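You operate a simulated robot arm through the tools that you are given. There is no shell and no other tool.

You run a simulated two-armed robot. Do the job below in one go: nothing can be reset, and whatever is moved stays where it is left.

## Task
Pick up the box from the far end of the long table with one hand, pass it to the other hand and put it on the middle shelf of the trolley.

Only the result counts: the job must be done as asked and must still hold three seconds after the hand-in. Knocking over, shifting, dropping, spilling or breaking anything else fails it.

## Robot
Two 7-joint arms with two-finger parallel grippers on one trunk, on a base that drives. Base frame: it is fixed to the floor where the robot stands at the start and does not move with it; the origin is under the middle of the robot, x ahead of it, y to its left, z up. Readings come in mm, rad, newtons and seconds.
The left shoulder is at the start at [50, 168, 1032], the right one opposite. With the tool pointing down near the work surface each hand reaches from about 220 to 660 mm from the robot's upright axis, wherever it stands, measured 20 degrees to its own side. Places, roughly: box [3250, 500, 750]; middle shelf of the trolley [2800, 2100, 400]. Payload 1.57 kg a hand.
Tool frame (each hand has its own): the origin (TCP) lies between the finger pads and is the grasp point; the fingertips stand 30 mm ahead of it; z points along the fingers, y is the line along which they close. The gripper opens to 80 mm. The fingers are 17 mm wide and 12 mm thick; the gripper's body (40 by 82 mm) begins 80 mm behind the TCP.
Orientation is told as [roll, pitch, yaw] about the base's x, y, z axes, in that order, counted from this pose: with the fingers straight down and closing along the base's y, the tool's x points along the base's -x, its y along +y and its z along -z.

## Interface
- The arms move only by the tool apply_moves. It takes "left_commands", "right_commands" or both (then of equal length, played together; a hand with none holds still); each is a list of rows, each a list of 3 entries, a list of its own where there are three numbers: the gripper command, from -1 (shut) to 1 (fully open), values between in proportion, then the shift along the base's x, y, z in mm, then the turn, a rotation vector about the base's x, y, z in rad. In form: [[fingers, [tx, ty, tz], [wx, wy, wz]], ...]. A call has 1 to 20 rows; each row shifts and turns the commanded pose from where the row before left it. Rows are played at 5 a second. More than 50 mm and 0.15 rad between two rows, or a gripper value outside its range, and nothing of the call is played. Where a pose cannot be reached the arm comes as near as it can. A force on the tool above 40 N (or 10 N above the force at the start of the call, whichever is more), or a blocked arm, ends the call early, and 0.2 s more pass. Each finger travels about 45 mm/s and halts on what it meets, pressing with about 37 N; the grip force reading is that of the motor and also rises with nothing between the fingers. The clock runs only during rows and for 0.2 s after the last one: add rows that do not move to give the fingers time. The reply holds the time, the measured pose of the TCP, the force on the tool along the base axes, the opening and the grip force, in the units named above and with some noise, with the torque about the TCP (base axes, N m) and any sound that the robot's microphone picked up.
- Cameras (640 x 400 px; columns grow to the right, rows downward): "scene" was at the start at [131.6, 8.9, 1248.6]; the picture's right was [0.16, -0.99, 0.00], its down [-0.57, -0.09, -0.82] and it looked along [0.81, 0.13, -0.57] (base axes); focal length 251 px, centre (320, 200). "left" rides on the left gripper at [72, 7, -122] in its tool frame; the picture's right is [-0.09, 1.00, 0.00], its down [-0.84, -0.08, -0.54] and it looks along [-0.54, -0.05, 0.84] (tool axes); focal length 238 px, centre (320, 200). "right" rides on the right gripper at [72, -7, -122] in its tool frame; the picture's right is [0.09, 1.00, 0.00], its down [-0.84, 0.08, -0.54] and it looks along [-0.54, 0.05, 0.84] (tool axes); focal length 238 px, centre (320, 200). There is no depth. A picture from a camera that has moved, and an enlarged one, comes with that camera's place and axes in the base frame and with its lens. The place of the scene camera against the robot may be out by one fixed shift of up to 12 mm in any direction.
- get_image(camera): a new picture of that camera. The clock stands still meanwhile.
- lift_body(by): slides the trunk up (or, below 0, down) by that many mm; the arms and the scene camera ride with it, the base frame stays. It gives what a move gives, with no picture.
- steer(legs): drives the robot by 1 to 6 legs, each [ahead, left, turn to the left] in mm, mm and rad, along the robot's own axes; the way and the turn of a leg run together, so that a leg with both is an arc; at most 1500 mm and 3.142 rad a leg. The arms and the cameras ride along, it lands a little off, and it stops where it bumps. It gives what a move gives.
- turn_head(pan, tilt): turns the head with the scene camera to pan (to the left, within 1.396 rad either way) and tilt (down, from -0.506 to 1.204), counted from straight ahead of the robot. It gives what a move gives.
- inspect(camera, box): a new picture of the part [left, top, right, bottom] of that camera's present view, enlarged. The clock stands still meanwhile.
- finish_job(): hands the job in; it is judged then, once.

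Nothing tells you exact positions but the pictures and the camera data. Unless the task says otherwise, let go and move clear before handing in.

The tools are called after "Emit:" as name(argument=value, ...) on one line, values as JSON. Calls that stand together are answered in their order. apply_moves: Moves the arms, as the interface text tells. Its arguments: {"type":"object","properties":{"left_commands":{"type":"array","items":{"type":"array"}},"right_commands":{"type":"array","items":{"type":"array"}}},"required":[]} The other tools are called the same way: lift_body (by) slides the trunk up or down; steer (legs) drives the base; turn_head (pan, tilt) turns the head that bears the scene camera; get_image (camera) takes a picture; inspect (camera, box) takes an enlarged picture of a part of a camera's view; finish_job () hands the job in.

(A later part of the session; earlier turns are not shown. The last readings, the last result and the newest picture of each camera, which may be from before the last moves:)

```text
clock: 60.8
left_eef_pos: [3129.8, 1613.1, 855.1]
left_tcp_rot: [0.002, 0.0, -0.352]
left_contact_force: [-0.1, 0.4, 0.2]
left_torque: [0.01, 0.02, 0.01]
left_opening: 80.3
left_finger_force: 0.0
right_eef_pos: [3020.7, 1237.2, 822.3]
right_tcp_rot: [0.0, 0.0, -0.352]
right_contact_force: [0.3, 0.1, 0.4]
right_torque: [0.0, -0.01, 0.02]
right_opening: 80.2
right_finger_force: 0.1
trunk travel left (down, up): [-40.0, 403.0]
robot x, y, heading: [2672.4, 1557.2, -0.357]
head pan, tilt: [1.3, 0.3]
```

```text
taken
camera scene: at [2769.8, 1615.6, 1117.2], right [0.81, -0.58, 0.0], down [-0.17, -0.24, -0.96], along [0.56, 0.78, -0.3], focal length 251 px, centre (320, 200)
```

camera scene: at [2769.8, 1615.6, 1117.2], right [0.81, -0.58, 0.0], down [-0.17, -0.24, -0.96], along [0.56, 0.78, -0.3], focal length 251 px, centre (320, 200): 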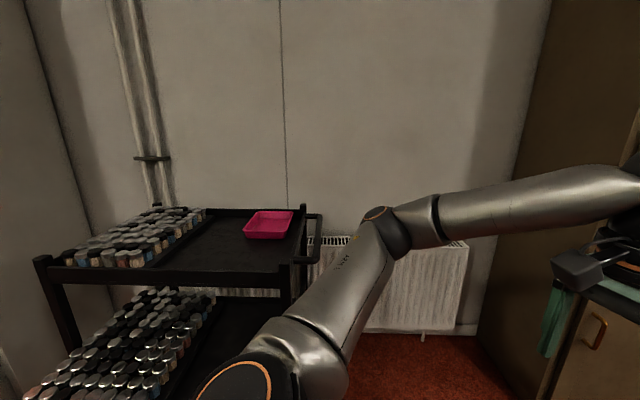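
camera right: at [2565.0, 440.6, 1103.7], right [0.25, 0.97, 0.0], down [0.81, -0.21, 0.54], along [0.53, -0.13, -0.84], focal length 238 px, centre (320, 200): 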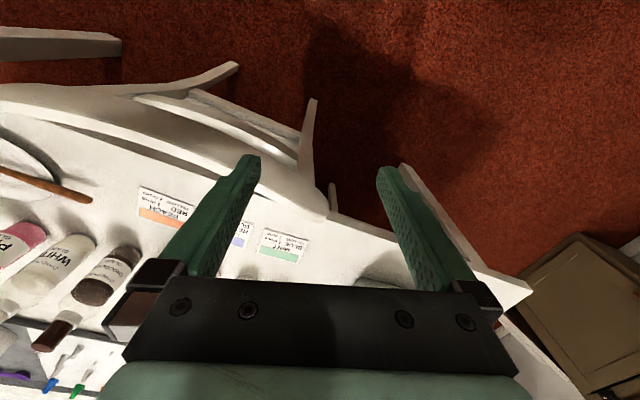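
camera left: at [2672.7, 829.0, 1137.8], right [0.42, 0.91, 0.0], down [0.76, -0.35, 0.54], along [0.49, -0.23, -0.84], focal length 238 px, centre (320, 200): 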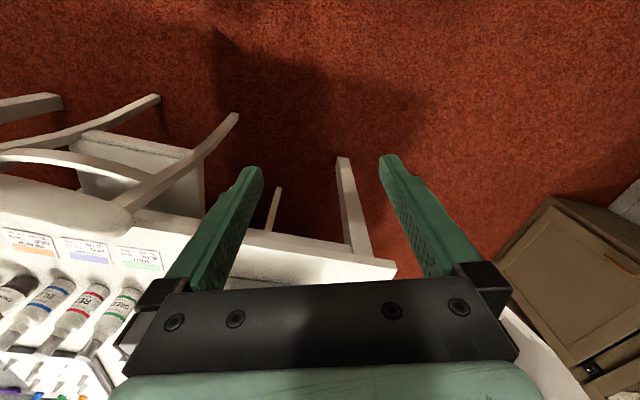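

The trolley is close on my left here. To know my base's true footprint before standing close to the table, I'll pitch the right hand backward so its camera sees the base, and zoom on the trolley meanwhile.

Emit:
inspect(camera="scene", box=[0, 180, 340, 400])

Emit:
apply_moves(right_commands=[[1, [0, 0, 20], [0.0525, 0.1406, 0]], [1, [0, 0, 20], [0.0525, 0.1406, 0]], [1, [0, 0, 20], [0.0525, 0.1406, 0]], [1, [0, 0, 20], [0.0525, 0.1406, 0]], [1, [0, 0, 20], [0.0525, 0.1406, 0]], [1, [0, 0, 0], [0.0525, 0.1406, 0]], [1, [0, 0, 0], [0.0525, 0.1406, 0]]])

Emit:
get_image(camera="right")

```text
1.82 times, centred on (170, 290) of scene
camera zoom: at [2769.8, 1615.6, 1117.2], right [0.81, -0.58, 0.0], down [-0.17, -0.24, -0.96], along [0.56, 0.78, -0.3], focal length 456 px, centre (593, 36)
```

zoom: 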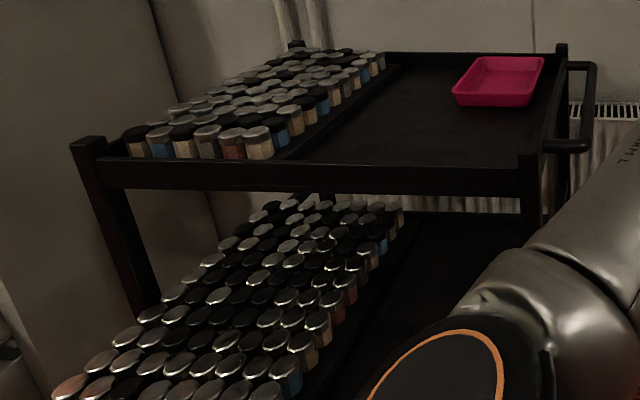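

```text
clock: 62.4
left_eef_pos: [3129.2, 1612.6, 855.6]
left_tcp_rot: [-0.001, 0.0, -0.349]
left_contact_force: [-0.2, -0.2, 0.5]
left_torque: [0.03, 0.02, -0.03]
left_opening: 80.0
left_finger_force: 0.0
right_eef_pos: [2923.1, 1294.8, 826.2]
right_tcp_rot: [0.01, 1.002, -0.346]
right_contact_force: [-0.5, -0.2, -0.4]
right_torque: [0.02, -0.02, 0.02]
right_opening: 79.8
right_finger_force: 0.0
right hand out of reach, approached as far as the arm can: row 4, 5, 6, 7
trunk travel left (down, up): [-40.0, 403.0]
robot x, y, heading: [2670.2, 1559.0, -0.354]
head pan, tilt: [1.3, 0.3]
```

```text
taken
camera right: at [2981.9, 1264.6, 952.4], right [0.3, 0.95, 0.08], down [0.88, -0.24, -0.41], along [-0.37, 0.2, -0.91], focal length 238 px, centre (320, 200)
```

right: 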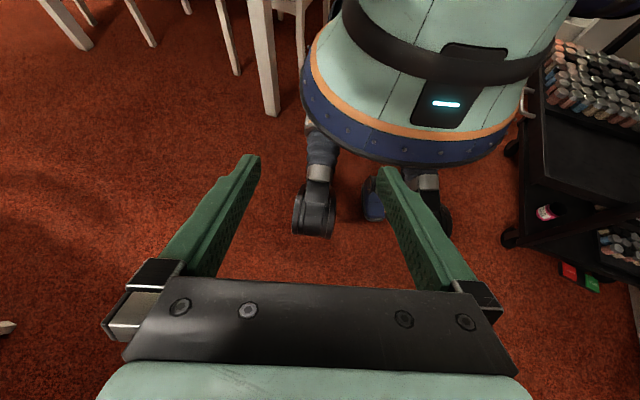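

Emit:
inspect(camera="right", box=[270, 60, 640, 290])

```text
1.73 times, centred on (455, 175) of right
camera zoom: at [2981.9, 1264.6, 952.4], right [0.3, 0.95, 0.08], down [0.88, -0.24, -0.41], along [-0.37, 0.2, -0.91], focal length 412 px, centre (86, 243)
```

zoom: 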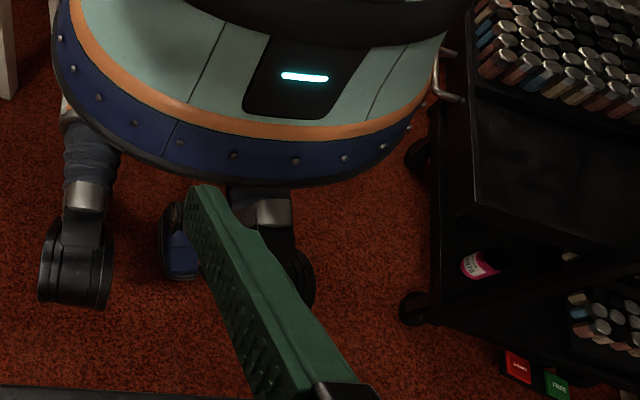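

Emit:
apply_moves(left_commands=[[1, [-15, 5, 0], [0.0525, 0.1406, 0]], [1, [-15, 5, 0], [0.0525, 0.1406, 0]], [1, [-15, 5, 0], [0.0525, 0.1406, 0]], [1, [-15, 5, 0], [0.0525, 0.1406, 0]], [1, [-15, 5, 0], [0.0525, 0.1406, 0]], [1, [0, 0, 0], [0.0525, 0.1406, 0]], [1, [0, 0, 0], [0.0525, 0.1406, 0]]])

Emit:
get_image(camera="left")

```text
clock: 64.0
left_eef_pos: [3028.7, 1643.0, 819.5]
left_tcp_rot: [0.009, 1.049, -0.347]
left_contact_force: [0.3, -0.6, -0.4]
left_torque: [0.02, 0.0, -0.01]
left_opening: 79.9
left_finger_force: 0.0
left hand out of reach, approached as far as the arm can: row 6, 7
right_eef_pos: [2923.7, 1295.8, 826.1]
right_tcp_rot: [0.008, 1.002, -0.347]
right_contact_force: [-1.1, 0.8, 0.7]
right_torque: [-0.01, -0.04, -0.01]
right_opening: 80.1
right_finger_force: 0.0
trunk travel left (down, up): [-40.0, 403.0]
robot x, y, heading: [2671.9, 1560.8, -0.35]
head pan, tilt: [1.3, 0.3]
```

```text
taken
camera left: at [3096.6, 1624.5, 942.8], right [0.39, 0.92, -0.08], down [0.81, -0.38, -0.45], along [-0.45, 0.12, -0.89], focal length 238 px, centre (320, 200)
```

left: 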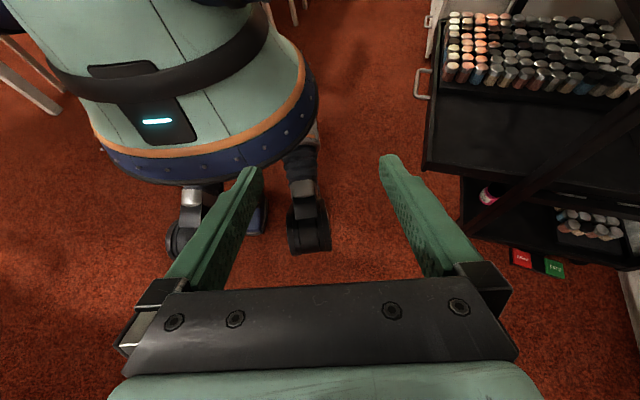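

The base/skirt lies within about 260 mm of the axis, so a stand-off of ~310 mm is safe. I'll level both hands again, raise the trunk, and drive toward the wall-side corner of the long table.

Emit:
apply_moves(left_commands=[[1, [15, -5, 5], [-0.0525, -0.1406, 0]], [1, [15, -5, 5], [-0.0525, -0.1406, 0]], [1, [15, -5, 5], [-0.0525, -0.1406, 0]], [1, [15, -5, 5], [-0.0525, -0.1406, 0]], [1, [15, -5, 5], [-0.0525, -0.1406, 0]], [1, [0, 0, 0], [-0.0525, -0.1406, 0]], [1, [0, 0, 0], [-0.0525, -0.1406, 0]]], right_commands=[[1, [0, 0, -15], [-0.0525, -0.1406, 0]], [1, [0, 0, -15], [-0.0525, -0.1406, 0]], [1, [0, 0, -15], [-0.0525, -0.1406, 0]], [1, [0, 0, -15], [-0.0525, -0.1406, 0]], [1, [0, 0, -15], [-0.0525, -0.1406, 0]], [1, [0, 0, 0], [-0.0525, -0.1406, 0]], [1, [0, 0, 0], [-0.0525, -0.1406, 0]]])

Emit:
lift_body(by=380)

Emit:
steer(legs=[[670, -202, 0.0], [0, 0, -1.05]])

Emit:
turn_head(pan=0.0, tilt=0.9)

Emit:
get_image(camera="scene")

Emit:
get_image(camera="right")

```text
clock: 65.6
left_eef_pos: [3104.5, 1618.7, 842.9]
left_tcp_rot: [-0.001, -0.002, -0.35]
left_contact_force: [0.7, -0.6, 0.1]
left_torque: [0.01, 0.01, -0.04]
left_opening: 79.8
left_finger_force: 0.0
right_eef_pos: [2925.0, 1295.2, 751.8]
right_tcp_rot: [0.0, -0.051, -0.354]
right_contact_force: [0.1, 0.3, -0.3]
right_torque: [0.05, -0.02, -0.02]
right_opening: 80.0
right_finger_force: 0.1
trunk travel left (down, up): [-40.0, 403.0]
robot x, y, heading: [2671.1, 1557.9, -0.352]
head pan, tilt: [1.3, 0.3]
```

```text
clock: 69.3
left_eef_pos: [3104.9, 1618.8, 1223.0]
left_tcp_rot: [-0.001, 0.002, -0.351]
left_contact_force: [-0.1, -0.3, -0.3]
left_torque: [-0.02, -0.02, 0.0]
left_opening: 79.9
left_finger_force: 0.1
right_eef_pos: [2924.0, 1294.8, 1132.1]
right_tcp_rot: [0.0, -0.049, -0.352]
right_contact_force: [0.4, 0.4, 0.5]
right_torque: [0.03, 0.02, 0.05]
right_opening: 80.0
right_finger_force: 0.1
trunk travel left (down, up): [-420.0, 23.0]
robot x, y, heading: [2671.1, 1556.0, -0.347]
head pan, tilt: [1.3, 0.3]
```

```text
clock: 75.8
left_eef_pos: [3499.6, 795.4, 1223.2]
left_tcp_rot: [-0.001, -0.001, -1.394]
left_contact_force: [0.5, -0.6, -0.4]
left_torque: [-0.01, -0.02, -0.02]
left_opening: 79.8
left_finger_force: 0.0
right_eef_pos: [3127.1, 786.6, 1131.7]
right_tcp_rot: [-0.001, -0.05, -1.394]
right_contact_force: [-0.9, -0.6, 0.0]
right_torque: [0.0, 0.0, 0.0]
right_opening: 80.2
right_finger_force: 0.1
trunk travel left (down, up): [-420.0, 23.0]
robot x, y, heading: [3226.2, 1136.4, -1.397]
head pan, tilt: [1.3, 0.3]
```

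```text
clock: 77.2
left_eef_pos: [3497.7, 794.8, 1223.2]
left_tcp_rot: [-0.001, 0.0, -1.392]
left_contact_force: [0.2, 0.3, -0.7]
left_torque: [-0.04, -0.02, -0.01]
left_opening: 79.9
left_finger_force: 0.0
right_eef_pos: [3126.8, 788.5, 1130.9]
right_tcp_rot: [0.0, -0.049, -1.396]
right_contact_force: [-0.8, 0.2, 0.5]
right_torque: [-0.01, 0.01, 0.01]
right_opening: 80.0
right_finger_force: 0.1
trunk travel left (down, up): [-420.0, 23.0]
robot x, y, heading: [3229.3, 1133.8, -1.39]
head pan, tilt: [0.0, 0.901]
```

```text
taken
camera scene: at [3254.3, 1017.9, 1444.9], right [-0.98, -0.18, 0.0], down [-0.14, 0.77, -0.62], along [0.11, -0.61, -0.78], focal length 251 px, centre (320, 200)
```

scene: 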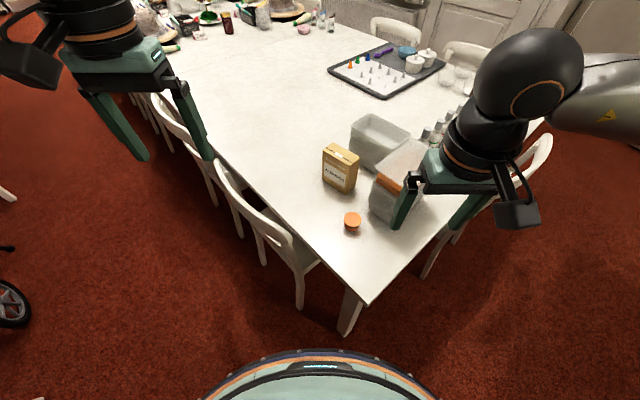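

```text
taken
camera right: at [3107.8, 861.7, 1249.7], right [0.96, 0.27, 0.0], down [0.22, -0.78, 0.58], along [0.15, -0.56, -0.81], focal length 238 px, centre (320, 200)
```

right: 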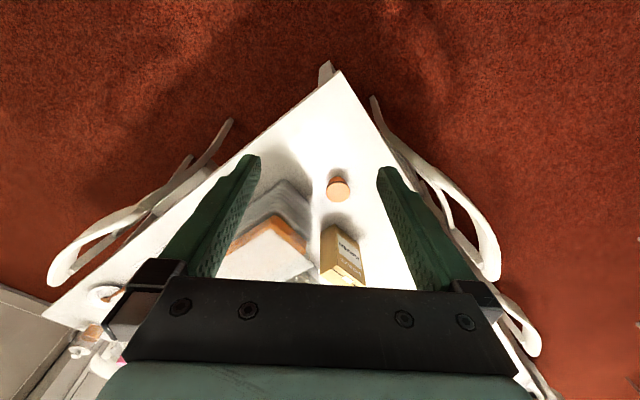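

The view matches my map: table corner near (3167, 801), chair post near (3407, 694). I'll slide to the standing place at about (3411, 998), keeping ~305 mm clear of table edge and chair.

Emit:
steer(legs=[[166, 155, 0.0]])

Emit:
get_image(camera="scene")

Emit:
get_image(camera="right")

```text
clock: 79.2
left_eef_pos: [3680.8, 657.7, 1224.7]
left_tcp_rot: [0.001, 0.0, -1.389]
left_contact_force: [0.5, 0.7, 0.5]
left_torque: [0.0, 0.03, 0.01]
left_opening: 80.0
left_finger_force: 0.0
right_eef_pos: [3309.9, 649.8, 1133.5]
right_tcp_rot: [0.0, -0.049, -1.391]
right_contact_force: [0.4, 0.5, 0.0]
right_torque: [0.01, 0.02, 0.02]
right_opening: 80.0
right_finger_force: 0.0
trunk travel left (down, up): [-420.0, 23.0]
robot x, y, heading: [3407.2, 999.9, -1.394]
head pan, tilt: [0.0, 0.901]
```

```text
taken
camera scene: at [3435.7, 881.3, 1444.9], right [-0.98, -0.18, 0.0], down [-0.14, 0.77, -0.62], along [0.11, -0.61, -0.78], focal length 251 px, centre (320, 200)
```

scene: 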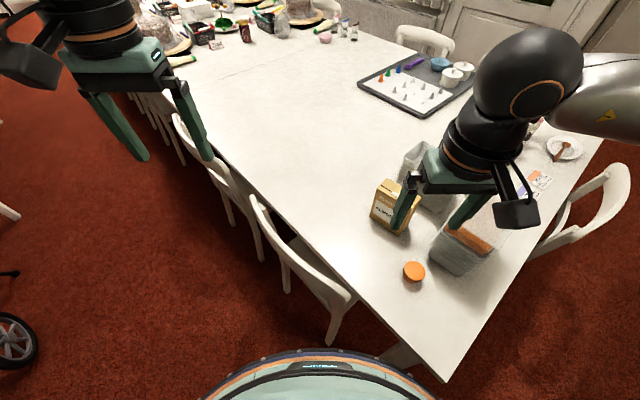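

```text
taken
camera right: at [3289.5, 724.8, 1249.7], right [0.96, 0.27, -0.01], down [0.22, -0.78, 0.58], along [0.15, -0.56, -0.81], focal length 238 px, centre (320, 200)
```

right: 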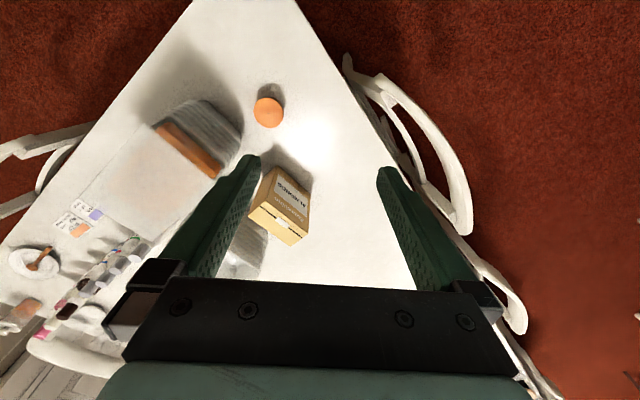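

Emit:
inspect(camera="right", box=[220, 140, 340, 260])

Emit:
inspect(camera="scene", box=[340, 130, 500, 290])

```text
3.33 times, centred on (280, 200) of right
camera zoom: at [3289.5, 724.8, 1249.7], right [0.96, 0.27, -0.01], down [0.22, -0.78, 0.58], along [0.15, -0.56, -0.81], focal length 794 px, centre (453, 200)
```

zoom: 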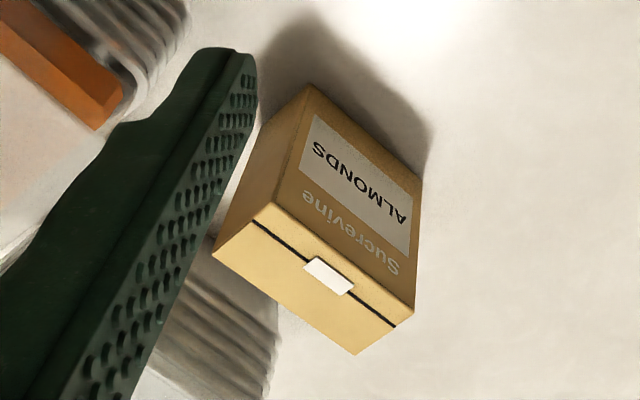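

```text
2.50 times, centred on (420, 210) of scene
camera zoom: at [3435.7, 881.3, 1444.9], right [-0.98, -0.18, 0.0], down [-0.14, 0.77, -0.62], along [0.11, -0.61, -0.78], focal length 627 px, centre (70, 175)
```

zoom: 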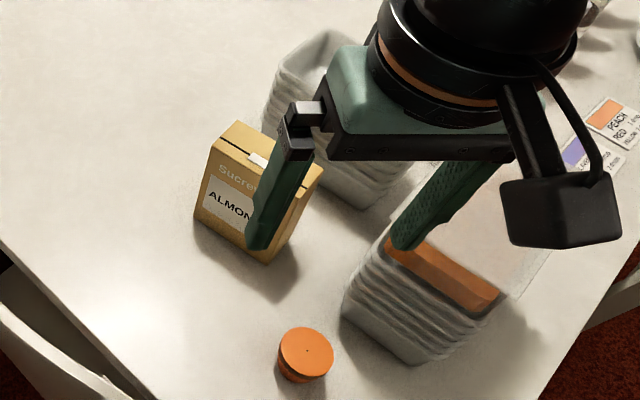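

The box seen by the right wrist camera: top centre ≈ (3294, 397), yaw ≈ −0.56, top z ≈ 893 (if the table is at 750). I'll bring the right hand above it with the fingers closing across its narrow side, staying high, then look again.

Emit:
apply_moves(right_commands=[[1, [-2, -42, 0], [0.0482, 0.0088, 0.139]], [1, [-3, -42, 0], [0, 0, 0.139]], [1, [-3, -42, 0], [0, 0, 0.139]], [1, [-3, -42, 0], [0, 0, 0.139]], [1, [-3, -42, 0], [0, 0, 0.139]], [1, [-2, -43, 0], [0, 0, 0.136]], [1, [0, 0, 0], [0, 0, 0]]])

Emit:
get_image(camera="right")

Emit:
get_image(camera="scene")

```text
clock: 80.8
left_eef_pos: [3680.2, 658.6, 1223.2]
left_tcp_rot: [0.0, 0.002, -1.388]
left_contact_force: [-0.5, 0.0, -0.1]
left_torque: [0.02, 0.01, 0.02]
left_opening: 80.1
left_finger_force: 0.1
right_eef_pos: [3296.8, 461.8, 1132.0]
right_tcp_rot: [0.003, 0.0, -0.765]
right_contact_force: [0.2, 0.2, 0.2]
right_torque: [-0.02, -0.01, 0.01]
right_opening: 79.9
right_finger_force: 0.0
right hand out of reach, approached as far as the arm can: row 5, 6
trunk travel left (down, up): [-420.0, 23.0]
robot x, y, heading: [3411.2, 999.0, -1.393]
head pan, tilt: [0.0, 0.901]
```

```text
taken
camera right: at [3239.8, 506.3, 1253.0], right [0.62, 0.78, 0.0], down [0.66, -0.53, 0.54], along [0.43, -0.34, -0.84], focal length 238 px, centre (320, 200)
```

right: 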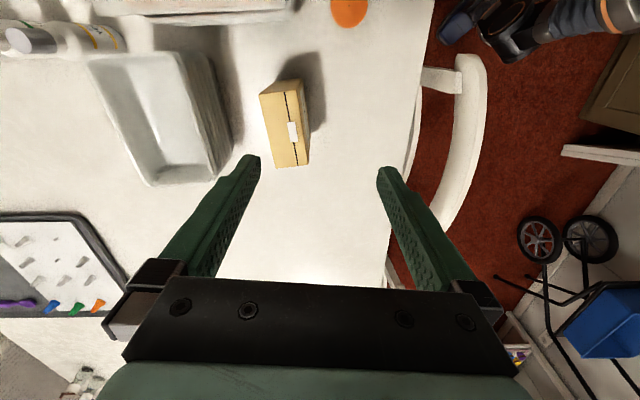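

```text
taken
camera scene: at [3435.3, 881.6, 1444.9], right [-0.98, -0.18, 0.0], down [-0.14, 0.77, -0.62], along [0.11, -0.61, -0.78], focal length 251 px, centre (320, 200)
```

scene: 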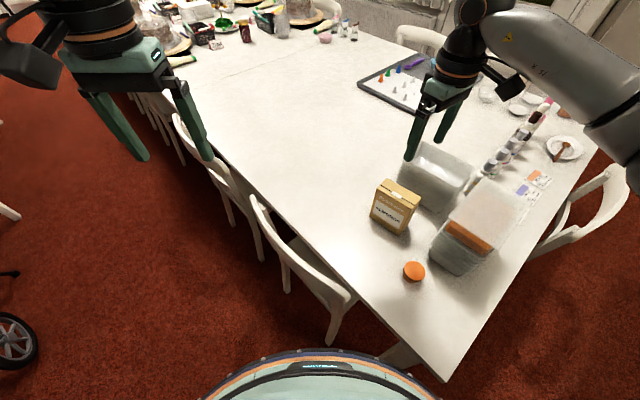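

Emit:
inspect(camera="right", box=[230, 60, 350, 180])

```text
3.33 times, centred on (290, 120) of right
camera zoom: at [3239.8, 506.3, 1253.0], right [0.62, 0.78, 0.0], down [0.66, -0.53, 0.54], along [0.43, -0.34, -0.84], focal length 794 px, centre (420, 467)
```

zoom: 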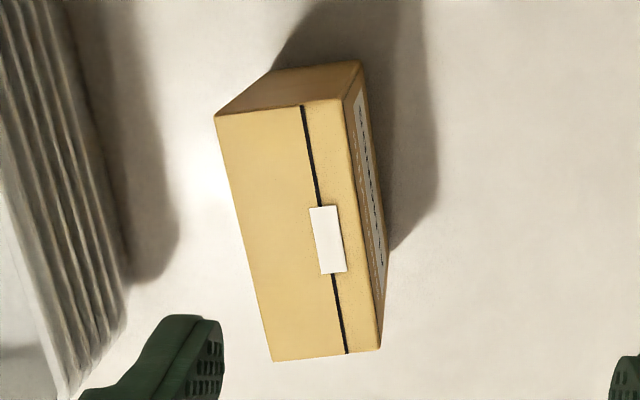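

Triangulated from two wrist views, the box top is at z ≈ 893, centre (3293, 397), yaw −0.56, size ≈ 114 × 54 × 143. Reach was limited because the hand is high relative to the shoulder, so I'll lower the trunk by 110 mm and then continue over the box.

Emit:
lift_body(by=-110)

Emit:
apply_moves(right_commands=[[1, [1.5, -18, 0], [0, 0, 0.052]], [1, [1.5, -18, 0], [0, 0, 0.052]], [1, [1.5, -18, -10], [0, 0, 0.052]], [1, [1.5, -17, -10], [0, 0, 0.051]], [1, [0, 0, -10], [0, 0, 0]], [1, [0, 0, 0], [0, 0, 0]]])

Emit:
get_image(camera="right")

Emit:
get_image(camera="scene")

```text
clock: 82.2
left_eef_pos: [3679.5, 658.8, 1112.7]
left_tcp_rot: [0.0, 0.0, -1.391]
left_contact_force: [-1.0, -0.1, -0.3]
left_torque: [0.02, 0.0, 0.02]
left_opening: 79.7
left_finger_force: 0.0
right_eef_pos: [3295.8, 463.2, 1020.8]
right_tcp_rot: [0.003, 0.0, -0.765]
right_contact_force: [-0.2, 0.0, -0.7]
right_torque: [0.03, -0.04, 0.02]
right_opening: 79.8
right_finger_force: 0.0
trunk travel left (down, up): [-310.0, 133.0]
robot x, y, heading: [3405.3, 1002.9, -1.392]
head pan, tilt: [0.0, 0.901]
```

```text
clock: 83.6
left_eef_pos: [3679.7, 659.5, 1112.6]
left_tcp_rot: [-0.001, -0.001, -1.39]
left_contact_force: [-0.6, 0.5, 0.8]
left_torque: [-0.02, 0.01, -0.02]
left_opening: 79.9
left_finger_force: 0.1
right_eef_pos: [3296.3, 461.6, 1012.0]
right_tcp_rot: [0.003, -0.003, -0.767]
right_contact_force: [-0.2, 0.8, 0.5]
right_torque: [0.0, 0.01, 0.03]
right_opening: 79.9
right_finger_force: 0.0
right hand out of reach, approached as far as the arm can: row 1, 2, 3, 4
trunk travel left (down, up): [-310.0, 133.0]
robot x, y, heading: [3405.1, 997.8, -1.389]
head pan, tilt: [0.0, 0.901]
```

```text
taken
camera right: at [3239.9, 506.1, 1133.2], right [0.62, 0.78, 0.0], down [0.65, -0.53, 0.54], along [0.43, -0.34, -0.84], focal length 238 px, centre (320, 200)
```

right: 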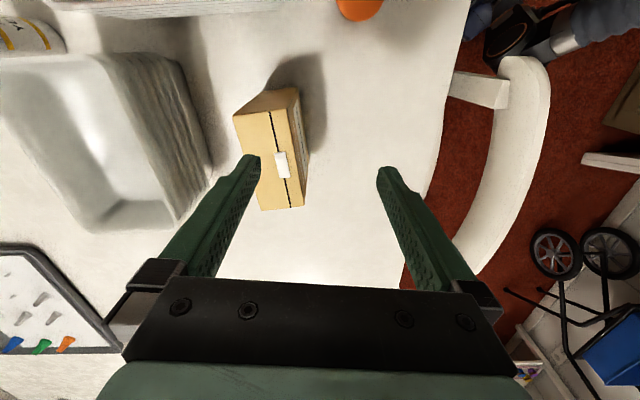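

```text
taken
camera scene: at [3435.3, 881.6, 1334.9], right [-0.98, -0.18, 0.0], down [-0.14, 0.77, -0.62], along [0.11, -0.61, -0.78], focal length 251 px, centre (320, 200)
```

scene: 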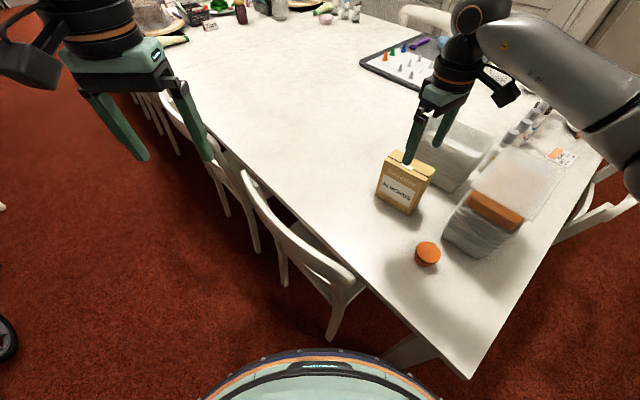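

The hand didn't advance; I'll test whether distance or the yaw is the limit by moving without yaw first.

Emit:
apply_moves(right_commands=[[1, [1, -20, -10], [0, 0, 0]], [1, [1, -20, -10], [0, 0, 0]]])

```text
clock: 84.2
left_eef_pos: [3680.1, 658.7, 1112.8]
left_tcp_rot: [0.0, 0.001, -1.391]
left_contact_force: [0.2, 0.2, 0.1]
left_torque: [-0.02, 0.0, 0.02]
left_opening: 80.4
left_finger_force: 0.0
right_eef_pos: [3295.1, 460.9, 1011.3]
right_tcp_rot: [0.004, -0.001, -0.766]
right_contact_force: [0.2, 0.2, -0.4]
right_torque: [-0.02, -0.01, -0.02]
right_opening: 79.8
right_finger_force: 0.0
right hand out of reach, approached as far as the arm can: row 1, 2
trunk travel left (down, up): [-310.0, 133.0]
robot x, y, heading: [3413.6, 1001.8, -1.387]
head pan, tilt: [0.0, 0.901]
```

Emit:
apply_moves(right_commands=[[1, [0, 0, -15], [0, 0, 0]], [1, [0, 0, -15], [0, 0, 0]], [1, [0, 0, -15], [0, 0, 0]]])

Emit:
apply_moves(right_commands=[[1, [1, -10, 0], [0, 0, -0.05]], [1, [1, -10, 0], [0, 0, -0.05]]])

```text
clock: 85.0
left_eef_pos: [3679.3, 659.8, 1113.1]
left_tcp_rot: [0.0, 0.001, -1.391]
left_contact_force: [-0.2, -0.6, -0.3]
left_torque: [-0.02, 0.03, 0.02]
left_opening: 80.5
left_finger_force: 0.1
right_eef_pos: [3295.8, 462.0, 964.8]
right_tcp_rot: [0.003, -0.001, -0.766]
right_contact_force: [-0.5, -0.5, 0.7]
right_torque: [-0.01, 0.01, 0.01]
right_opening: 80.0
right_finger_force: 0.1
trunk travel left (down, up): [-310.0, 133.0]
robot x, y, heading: [3409.5, 999.3, -1.388]
head pan, tilt: [0.0, 0.901]
```

```text
clock: 85.6
left_eef_pos: [3680.7, 658.8, 1112.8]
left_tcp_rot: [-0.001, -0.001, -1.389]
left_contact_force: [-0.1, -0.5, 0.3]
left_torque: [0.04, -0.02, -0.02]
left_opening: 80.0
left_finger_force: 0.1
right_eef_pos: [3296.8, 441.6, 965.3]
right_tcp_rot: [0.002, -0.001, -0.867]
right_contact_force: [0.0, 0.7, 0.0]
right_torque: [0.02, -0.01, 0.02]
right_opening: 80.0
right_finger_force: 0.1
trunk travel left (down, up): [-310.0, 133.0]
robot x, y, heading: [3409.9, 1002.2, -1.391]
head pan, tilt: [0.0, 0.901]
```

Emit:
apply_moves(right_commands=[[1, [1, -10, -8], [0, 0, 0]], [1, [1, -10, -8], [0, 0, 0]], [1, [1, -10, -6], [0, 0, 0]], [1, [1, -10, 0], [0, 0, 0]], [1, [1, -10, 0], [0, 0, 0]]])

Emit:
apply_moves(right_commands=[[1, [0, 0, 0], [0, 0, 0.05]], [1, [0, 0, 0], [0, 0, 0.05]], [1, [0, 0, 0], [0, 0, 0.05]], [1, [0, 0, 0], [0, 0, 0.05]], [1, [0, 0, 0], [0, 0, 0.05]], [1, [0, 0, 0], [0, 0, 0.058]]])

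```text
clock: 86.8
left_eef_pos: [3680.4, 659.3, 1113.0]
left_tcp_rot: [0.001, -0.001, -1.391]
left_contact_force: [0.2, 0.5, 0.6]
left_torque: [-0.02, 0.02, -0.04]
left_opening: 79.9
left_finger_force: 0.1
right_eef_pos: [3299.2, 423.4, 951.2]
right_tcp_rot: [0.003, -0.002, -0.867]
right_contact_force: [-0.6, 0.1, 0.7]
right_torque: [-0.02, 0.03, -0.01]
right_opening: 79.9
right_finger_force: 0.1
right hand out of reach, approached as far as the arm can: row 3, 4, 5
trunk travel left (down, up): [-310.0, 133.0]
robot x, y, heading: [3406.7, 1002.1, -1.387]
head pan, tilt: [0.0, 0.901]
```

```text
clock: 88.2
left_eef_pos: [3679.4, 659.2, 1112.0]
left_tcp_rot: [0.0, 0.001, -1.39]
left_contact_force: [0.1, 0.2, 0.2]
left_torque: [0.0, -0.02, 0.02]
left_opening: 80.2
left_finger_force: 0.0
right_eef_pos: [3298.2, 423.6, 951.2]
right_tcp_rot: [0.003, -0.002, -0.867]
right_contact_force: [-0.6, -0.1, -0.9]
right_torque: [0.02, -0.01, 0.01]
right_opening: 80.0
right_finger_force: 0.1
right hand out of reach, approached as far as the arm can: row 1, 3, 5, 6
trunk travel left (down, up): [-310.0, 133.0]
robot x, y, heading: [3410.9, 1002.6, -1.391]
head pan, tilt: [0.0, 0.901]
```

Reach grows as the hand gets lower relative to the shoulder, so I'll raise the trunk by 110 mm and lower the arm the same amount, then try again.

Emit:
lift_body(by=110)

Emit:
apply_moves(right_commands=[[1, [0, 0, -30], [0, 0, 0]], [1, [0, 0, -30], [0, 0, 0]], [1, [0, 0, -30], [0, 0, 0]], [1, [0, 0, -20], [0, 0, 0]]])

Emit:
apply_moves(right_commands=[[1, [0, 0, 0], [0, 0, 0.06]], [1, [0, 0, 0], [0, 0, 0.06]], [1, [0, 0, 0], [0, 0, 0.06]], [1, [0, 0, 0], [0, 0, 0.06]], [1, [0, 0, 0], [0, 0, 0.068]]])

```text
clock: 89.7
left_eef_pos: [3678.8, 659.5, 1223.2]
left_tcp_rot: [-0.001, -0.001, -1.388]
left_contact_force: [0.0, 0.7, 0.4]
left_torque: [-0.01, 0.01, 0.01]
left_opening: 80.0
left_finger_force: 0.1
right_eef_pos: [3299.0, 422.7, 1060.0]
right_tcp_rot: [0.001, -0.002, -0.869]
right_contact_force: [-0.5, 0.9, -0.2]
right_torque: [0.03, -0.01, 0.03]
right_opening: 80.0
right_finger_force: 0.1
trunk travel left (down, up): [-420.0, 23.0]
robot x, y, heading: [3408.4, 1000.3, -1.391]
head pan, tilt: [0.0, 0.901]
```

```text
clock: 90.7
left_eef_pos: [3678.9, 659.0, 1222.3]
left_tcp_rot: [0.001, -0.001, -1.39]
left_contact_force: [0.6, 0.7, 0.5]
left_torque: [-0.02, 0.0, -0.03]
left_opening: 79.8
left_finger_force: 0.1
right_eef_pos: [3297.0, 423.2, 981.8]
right_tcp_rot: [0.002, -0.003, -0.873]
right_contact_force: [0.0, -0.2, 0.1]
right_torque: [-0.04, -0.02, -0.02]
right_opening: 80.3
right_finger_force: 0.1
right hand out of reach, approached as far as the arm can: row 3, 4
trunk travel left (down, up): [-420.0, 23.0]
robot x, y, heading: [3410.2, 1003.8, -1.39]
head pan, tilt: [0.0, 0.901]
```

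```text
clock: 91.9
left_eef_pos: [3679.5, 659.0, 1223.5]
left_tcp_rot: [-0.001, -0.001, -1.393]
left_contact_force: [0.2, -1.3, -0.1]
left_torque: [0.01, -0.02, -0.01]
left_opening: 79.9
left_finger_force: 0.0
right_eef_pos: [3298.1, 423.4, 981.8]
right_tcp_rot: [0.0, -0.003, -0.873]
right_contact_force: [0.0, 0.3, 0.0]
right_torque: [-0.01, 0.02, -0.04]
right_opening: 79.8
right_finger_force: 0.1
right hand out of reach, approached as far as the arm can: row 1, 2, 3, 4, 5
trunk travel left (down, up): [-420.0, 23.0]
robot x, y, heading: [3411.1, 997.5, -1.389]
head pan, tilt: [0.0, 0.901]
```

The yaw strongly cuts the reach. Turning the robot left in place brings the right shoulder closer to the box, so I'll rotate by +0.4 rad and bring the hand back over the box.

Emit:
steer(legs=[[0, 0, 0.4]])

Emit:
apply_moves(right_commands=[[1, [-40, 0, 0], [0, 0, 0]], [1, [-40, 0, 0], [0, 0, 0]], [1, [-40, 0, 0], [0, 0, 0]], [1, [-40, 0, 0], [0, 0, 0]], [1, [-35, -5, 0], [0, 0, 0]], [1, [-30, -10, 0], [0, 0, 0]]])

Emit:
get_image(camera="right")

Emit:
get_image(camera="scene")

```text
clock: 93.5
left_eef_pos: [3791.7, 792.0, 1223.6]
left_tcp_rot: [0.0, -0.001, -0.99]
left_contact_force: [-0.2, 1.2, -0.1]
left_torque: [0.03, 0.01, 0.01]
left_opening: 80.0
left_finger_force: 0.1
right_eef_pos: [3532.1, 425.5, 981.6]
right_tcp_rot: [0.001, -0.002, -0.471]
right_contact_force: [0.3, -0.6, 0.3]
right_torque: [-0.01, -0.01, -0.03]
right_opening: 79.9
right_finger_force: 0.0
trunk travel left (down, up): [-420.0, 23.0]
robot x, y, heading: [3410.0, 1000.3, -0.992]
head pan, tilt: [0.0, 0.901]
```

```text
clock: 94.9
left_eef_pos: [3791.9, 792.4, 1222.2]
left_tcp_rot: [0.0, 0.001, -0.989]
left_contact_force: [-0.4, -1.0, 1.0]
left_torque: [-0.02, -0.01, 0.02]
left_opening: 80.2
left_finger_force: 0.0
right_eef_pos: [3463.2, 426.0, 979.9]
right_tcp_rot: [0.0, -0.002, -0.474]
right_contact_force: [0.1, -0.2, -0.9]
right_torque: [0.0, -0.01, 0.01]
right_opening: 80.2
right_finger_force: 0.2
right hand out of reach, approached as far as the arm can: row 2, 3, 4, 5, 6
trunk travel left (down, up): [-420.0, 23.0]
robot x, y, heading: [3408.0, 1000.8, -0.988]
head pan, tilt: [0.0, 0.901]
```

```text
taken
camera right: at [3396.9, 452.2, 1102.1], right [0.37, 0.93, 0.0], down [0.78, -0.31, 0.54], along [0.5, -0.2, -0.84], focal length 238 px, centre (320, 200)
```

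right: 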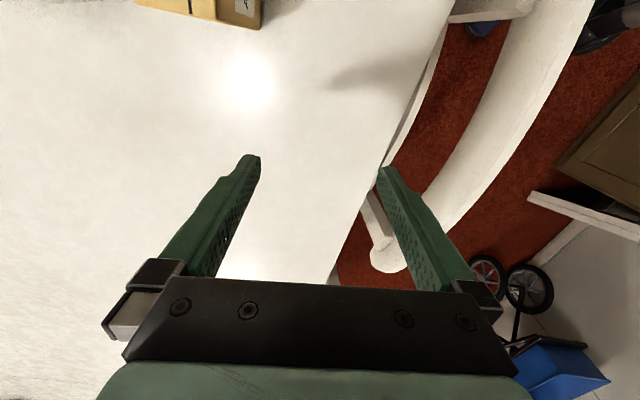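

```text
taken
camera scene: at [3478.1, 898.7, 1444.9], right [-0.84, -0.55, 0.0], down [-0.43, 0.66, -0.62], along [0.34, -0.52, -0.78], focal length 251 px, centre (320, 200)
```

scene: 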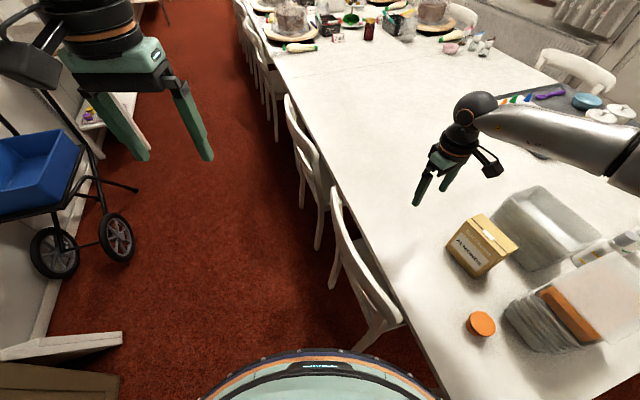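

Emit:
apply_moves(left_commands=[[1, [14, -21, -45], [0, 0, 0]], [1, [14, -21, -45], [0, 0, 0]], [1, [14, -21, -45], [0, 0, 0]], [1, [14, -21, -45], [0, 0, 0]], [1, [0, 0, 0], [0, 0, 0.12]], [1, [0, 0, 0], [0, 0, 0.12]], [1, [0, 0, 0], [0, 0, 0.12]], [1, [0, 0, 0], [0, 0, 0.12]], [1, [0, 0, 0], [0, 0, 0.12]], [1, [0, 0, 0], [0, 0, 0.12]], [1, [0, 0, 0], [0, 0, 0.12]], [1, [0, 0, 0], [0, 0, 0.12]], [1, [0, 0, 0], [0, 0, 0.12]], [1, [0, 0, 0], [0, 0, 0.12]]])

```text
refused: row 1 steps farther than a row can; nothing moved
```

Emit:
apply_moves(left_commands=[[1, [14, -21, -40], [0, 0, 0]], [1, [14, -21, -40], [0, 0, 0]], [1, [14, -21, -40], [0, 0, 0]], [1, [14, -21, -40], [0, 0, 0]], [1, [0, 0, -20], [0, 0, 0.12]], [1, [0, 0, 0], [0, 0, 0.12]], [1, [0, 0, 0], [0, 0, 0.12]], [1, [0, 0, 0], [0, 0, 0.12]], [1, [0, 0, 0], [0, 0, 0.12]], [1, [0, 0, 0], [0, 0, 0.12]], [1, [0, 0, 0], [0, 0, 0.12]], [1, [0, 0, 0], [0, 0, 0.12]], [1, [0, 0, 0], [0, 0, 0.12]], [1, [0, 0, 0], [0, 0, 0.12]]])

```text
clock: 97.9
left_eef_pos: [3847.3, 707.1, 1042.3]
left_tcp_rot: [0.0, 0.001, 0.217]
left_contact_force: [0.4, -0.3, -0.8]
left_torque: [0.03, 0.0, -0.03]
left_opening: 80.0
left_finger_force: 0.1
right_eef_pos: [3462.4, 425.8, 981.3]
right_tcp_rot: [0.0, -0.002, -0.474]
right_contact_force: [0.5, -0.5, -0.3]
right_torque: [0.02, 0.0, 0.04]
right_opening: 80.2
right_finger_force: 0.1
trunk travel left (down, up): [-420.0, 23.0]
robot x, y, heading: [3406.0, 1001.9, -0.986]
head pan, tilt: [0.0, 0.901]
```

Emit:
apply_moves(left_commands=[[1, [11, -17, 0], [0, 0, 0]], [1, [11, -17, 0], [0, 0, 0]], [1, [11, -17, 0], [0, 0, 0]], [1, [11, -17, 0], [0, 0, 0]], [1, [11, -17, 0], [0, 0, 0]], [1, [11, -17, 0], [0, 0, 0]]])

```text
clock: 99.3
left_eef_pos: [3913.0, 606.3, 1043.0]
left_tcp_rot: [0.0, 0.0, 0.213]
left_contact_force: [0.4, -0.4, 0.1]
left_torque: [0.03, 0.01, -0.01]
left_opening: 80.0
left_finger_force: 0.0
right_eef_pos: [3462.1, 426.4, 981.3]
right_tcp_rot: [0.0, -0.001, -0.474]
right_contact_force: [0.6, -0.7, 0.4]
right_torque: [0.02, 0.02, 0.02]
right_opening: 79.9
right_finger_force: 0.0
trunk travel left (down, up): [-420.0, 23.0]
robot x, y, heading: [3407.9, 1001.8, -0.987]
head pan, tilt: [0.0, 0.901]
```

The left arm keeps full reach with an outward yaw, so the left hand is the better picker. I'll test how far its yaw goes at this extension.

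Emit:
apply_moves(left_commands=[[1, [-11, 17, 0], [0, 0, 0.1]], [1, [-11, 17, 0], [0, 0, 0.1]], [1, [0, 0, 0], [0, 0, 0.1]], [1, [0, 0, 0], [0, 0, 0.05]]])

```text
clock: 100.3
left_eef_pos: [3892.4, 639.8, 1043.1]
left_tcp_rot: [0.002, 0.001, 0.564]
left_contact_force: [0.3, -0.5, 0.3]
left_torque: [0.0, 0.02, -0.03]
left_opening: 80.0
left_finger_force: 0.1
right_eef_pos: [3462.9, 424.9, 981.0]
right_tcp_rot: [0.002, -0.002, -0.473]
right_contact_force: [-0.2, 0.1, 1.1]
right_torque: [0.02, 0.0, -0.04]
right_opening: 80.2
right_finger_force: 0.0
trunk travel left (down, up): [-420.0, 23.0]
robot x, y, heading: [3411.7, 1002.6, -0.99]
head pan, tilt: [0.0, 0.901]
```

The left hand reaches well at this yaw. I'll tuck the right hand up and back, then turn the robot right by 1.118 rad so the left hand comes above the box at a safe height.

Emit:
apply_moves(right_commands=[[1, [0, 0, 45], [0, 0, -0.129]], [1, [0, 30, 30], [0, 0, -0.129]], [1, [0, 40, 15], [0, 0, -0.129]], [1, [-3, 40, 0], [0, 0, -0.129]], [1, [0, 20, 0], [0, 0, 0]]])

Emit:
steer(legs=[[0, 0, -1.118]])

Emit:
get_image(camera="left")

Emit:
get_image(camera="scene")

```text
clock: 101.5
left_eef_pos: [3891.0, 638.2, 1042.6]
left_tcp_rot: [0.0, 0.0, 0.562]
left_contact_force: [0.3, -0.1, -0.3]
left_torque: [0.02, 0.02, -0.02]
left_opening: 80.1
left_finger_force: 0.0
right_eef_pos: [3459.9, 555.9, 1070.0]
right_tcp_rot: [0.0, -0.001, -0.988]
right_contact_force: [0.4, -0.1, -0.1]
right_torque: [0.0, 0.01, 0.04]
right_opening: 79.9
right_finger_force: 0.1
trunk travel left (down, up): [-420.0, 23.0]
robot x, y, heading: [3410.5, 997.4, -0.989]
head pan, tilt: [0.0, 0.901]
```

```text
clock: 104.7
left_eef_pos: [3299.0, 409.3, 1043.5]
left_tcp_rot: [-0.001, 0.0, -0.552]
left_contact_force: [0.2, 0.3, -0.7]
left_torque: [-0.02, 0.02, 0.0]
left_opening: 80.2
left_finger_force: 0.0
right_eef_pos: [3032.9, 758.1, 1070.0]
right_tcp_rot: [0.0, -0.003, -2.1]
right_contact_force: [0.3, 1.0, 0.6]
right_torque: [-0.01, 0.01, 0.02]
right_opening: 80.0
right_finger_force: 0.1
trunk travel left (down, up): [-420.0, 23.0]
robot x, y, heading: [3411.5, 1001.2, -2.105]
head pan, tilt: [0.0, 0.901]
```

```text
taken
camera left: at [3240.3, 452.1, 1165.4], right [0.6, 0.8, 0.0], down [0.67, -0.5, 0.54], along [0.43, -0.33, -0.84], focal length 238 px, centre (320, 200)
```

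left: 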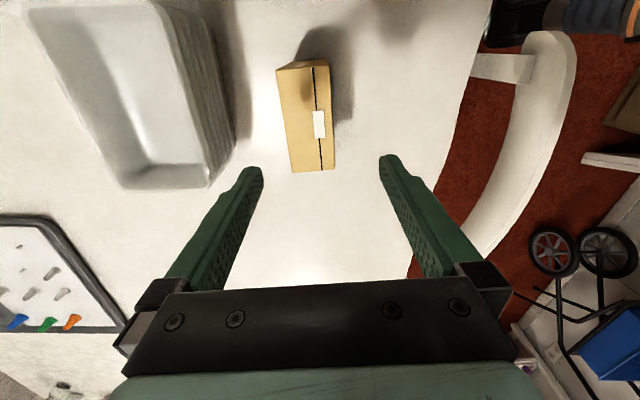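

```text
taken
camera scene: at [3355.9, 895.8, 1444.9], right [-0.86, 0.51, 0.0], down [0.4, 0.68, -0.62], along [-0.32, -0.54, -0.78], focal length 251 px, centre (320, 200)
```

scene: 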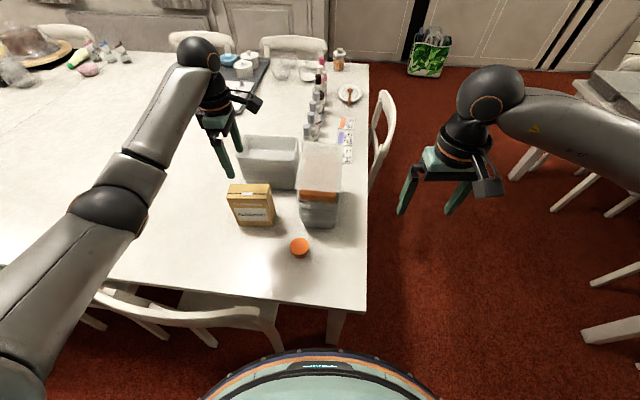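

The left hand is now nearly above the box with the right yaw. I'll lower the trunk by 60 mm and refine the alignment with the left wrist camera.

Emit:
lift_body(by=-60)

Emit:
inspect(camera="left", box=[240, 50, 400, 210])

```text
clock: 105.7
left_eef_pos: [3298.5, 410.2, 983.2]
left_tcp_rot: [0.001, 0.001, -0.55]
left_contact_force: [-0.3, 0.7, -0.3]
left_torque: [0.0, -0.03, 0.02]
left_opening: 79.8
left_finger_force: 0.0
right_eef_pos: [3032.8, 759.1, 1010.1]
right_tcp_rot: [-0.001, -0.002, -2.099]
right_contact_force: [0.3, -0.4, -0.3]
right_torque: [0.06, -0.01, 0.02]
right_opening: 80.1
right_finger_force: 0.1
trunk travel left (down, up): [-360.0, 83.0]
robot x, y, heading: [3409.3, 1000.6, -2.101]
head pan, tilt: [0.0, 0.901]
```

```text
2.50 times, centred on (320, 130) of left
camera zoom: at [3240.6, 452.2, 1105.5], right [0.6, 0.8, 0.0], down [0.67, -0.5, 0.54], along [0.43, -0.33, -0.84], focal length 596 px, centre (320, 375)
```

zoom: 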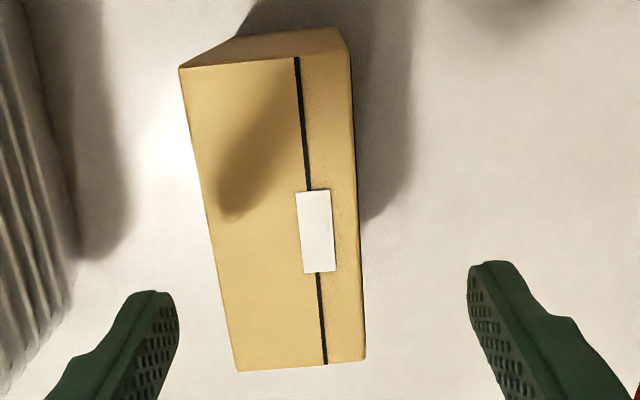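

The refined box centre is (3293, 397) with yaw −0.558, consistent with before. I'll fine-align the left hand (grasp point 12 mm toward the far side) and verify before descending.

Emit:
apply_moves(left_commands=[[1, [2.4, -9.7, 0], [0, 0, -0.004]], [1, [2.4, -9.7, 0], [0, 0, -0.003]], [1, [0, 0, 0], [0, 0, 0]]])

Emit:
get_image(camera="left")

```text
clock: 106.5
left_eef_pos: [3304.1, 389.2, 982.2]
left_tcp_rot: [0.0, 0.001, -0.559]
left_contact_force: [-0.3, 0.2, 0.0]
left_torque: [-0.01, -0.01, 0.02]
left_opening: 80.0
left_finger_force: 0.0
right_eef_pos: [3032.8, 759.4, 1011.2]
right_tcp_rot: [-0.001, -0.002, -2.102]
right_contact_force: [-0.8, 0.2, -0.5]
right_torque: [0.0, 0.02, 0.0]
right_opening: 79.9
right_finger_force: 0.1
trunk travel left (down, up): [-360.0, 83.0]
robot x, y, heading: [3409.3, 997.3, -2.101]
head pan, tilt: [0.0, 0.901]
```

```text
taken
camera left: at [3245.3, 433.1, 1105.3], right [0.61, 0.8, 0.0], down [0.67, -0.51, 0.54], along [0.43, -0.33, -0.84], focal length 238 px, centre (320, 200)
```

left: 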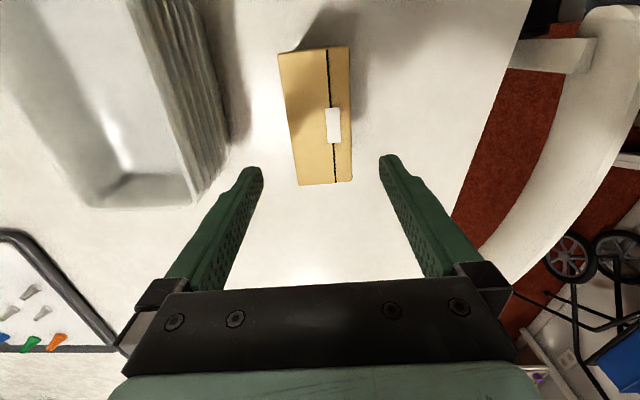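

Emit:
lift_body(by=-60)

Emit:
get_image(camera="left")

Emit:
get_image(camera="scene")

```text
clock: 107.5
left_eef_pos: [3302.9, 389.5, 923.1]
left_tcp_rot: [0.0, 0.0, -0.559]
left_contact_force: [-0.1, 0.5, -0.5]
left_torque: [0.03, 0.02, 0.02]
left_opening: 80.0
left_finger_force: 0.0
right_eef_pos: [3033.8, 759.0, 951.4]
right_tcp_rot: [0.0, -0.003, -2.101]
right_contact_force: [0.0, -0.6, 0.5]
right_torque: [0.02, 0.0, -0.01]
right_opening: 80.0
right_finger_force: 0.0
trunk travel left (down, up): [-300.0, 143.0]
robot x, y, heading: [3414.6, 1002.5, -2.105]
head pan, tilt: [0.0, 0.901]
```

```text
taken
camera left: at [3245.5, 433.2, 1045.4], right [0.61, 0.8, 0.0], down [0.67, -0.51, 0.54], along [0.43, -0.33, -0.84], focal length 238 px, centre (320, 200)
```

left: 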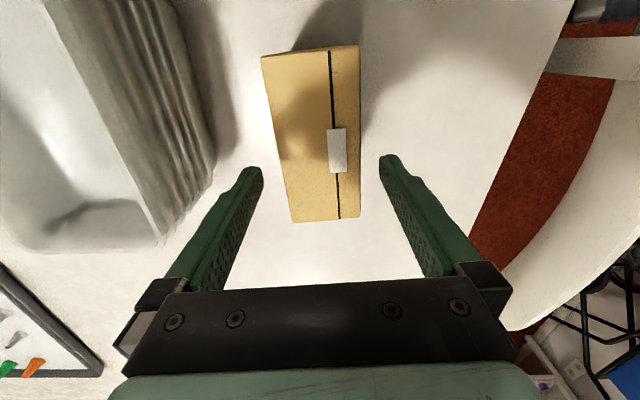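

```text
taken
camera scene: at [3356.2, 895.9, 1325.0], right [-0.86, 0.51, 0.0], down [0.4, 0.67, -0.62], along [-0.32, -0.54, -0.78], focal length 251 px, centre (320, 200)
```

scene: 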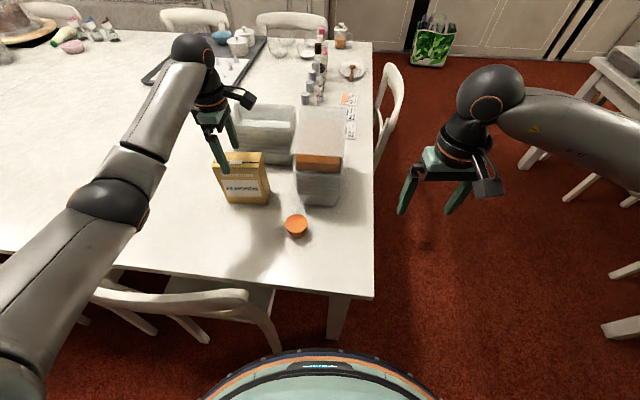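

Fingers straddle the box evenly. Lowering the final 48 mm and then closing.

Emit:
lift_body(by=-48)

Emit:
get_image(camera="left")

```text
clock: 108.4
left_eef_pos: [3303.0, 389.8, 874.5]
left_tcp_rot: [0.0, 0.0, -0.559]
left_contact_force: [-0.4, 0.3, 0.0]
left_torque: [-0.04, 0.01, 0.02]
left_opening: 80.2
left_finger_force: 0.0
right_eef_pos: [3033.4, 758.7, 903.0]
right_tcp_rot: [0.0, -0.001, -2.101]
right_contact_force: [0.4, 0.2, -0.6]
right_torque: [-0.02, 0.02, 0.01]
right_opening: 79.7
right_finger_force: 0.1
trunk travel left (down, up): [-252.0, 191.0]
robot x, y, heading: [3408.0, 1004.9, -2.099]
head pan, tilt: [0.0, 0.901]
```

```text
taken
camera left: at [3245.5, 433.2, 997.4], right [0.61, 0.8, 0.0], down [0.67, -0.51, 0.54], along [0.43, -0.33, -0.84], focal length 238 px, centre (320, 200)
```

left: 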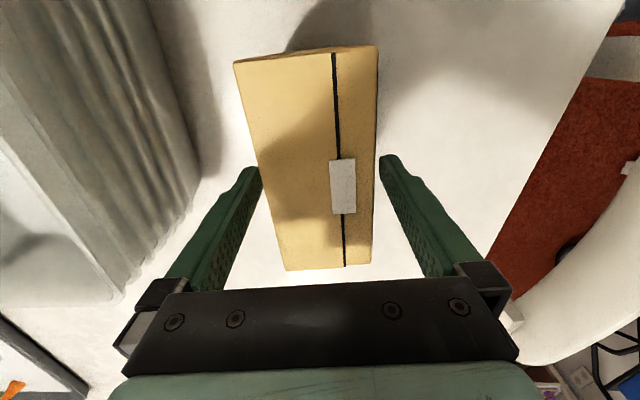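

Emit:
apply_moves(left_commands=[[-1, [0, 0, 0], [0, 0, 0]], [-1, [0, 0, 0], [0, 0, 0]], [-1, [0, 0, 0], [0, 0, 0]], [-1, [0, 0, 0], [0, 0, 0]], [-1, [0, 0, 0], [0, 0, 0]]])

Emit:
get_image(camera="left")

```text
clock: 109.6
left_eef_pos: [3303.1, 390.2, 875.0]
left_tcp_rot: [-0.001, 0.0, -0.559]
left_contact_force: [-0.5, 1.4, -0.4]
left_torque: [0.06, -0.02, -0.03]
left_opening: 54.9
left_finger_force: 37.3
right_eef_pos: [3033.7, 759.0, 902.9]
right_tcp_rot: [0.001, -0.002, -2.101]
right_contact_force: [0.2, -0.1, -0.2]
right_torque: [-0.03, 0.01, -0.01]
right_opening: 80.2
right_finger_force: 0.1
trunk travel left (down, up): [-252.0, 191.0]
robot x, y, heading: [3409.0, 1000.3, -2.103]
head pan, tilt: [0.0, 0.901]
```

```text
taken
camera left: at [3245.5, 433.2, 997.3], right [0.61, 0.8, 0.0], down [0.67, -0.51, 0.54], along [0.43, -0.33, -0.84], focal length 238 px, centre (320, 200)
```

left: 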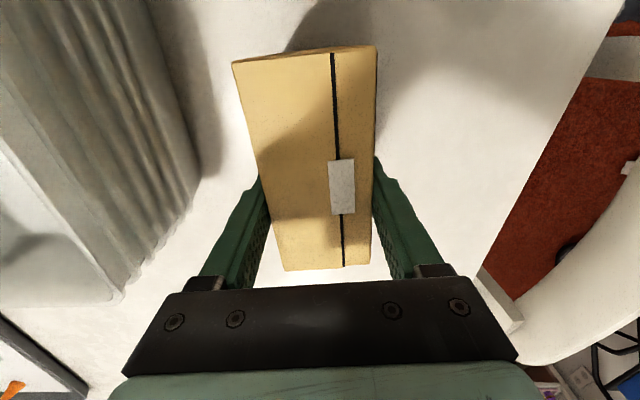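

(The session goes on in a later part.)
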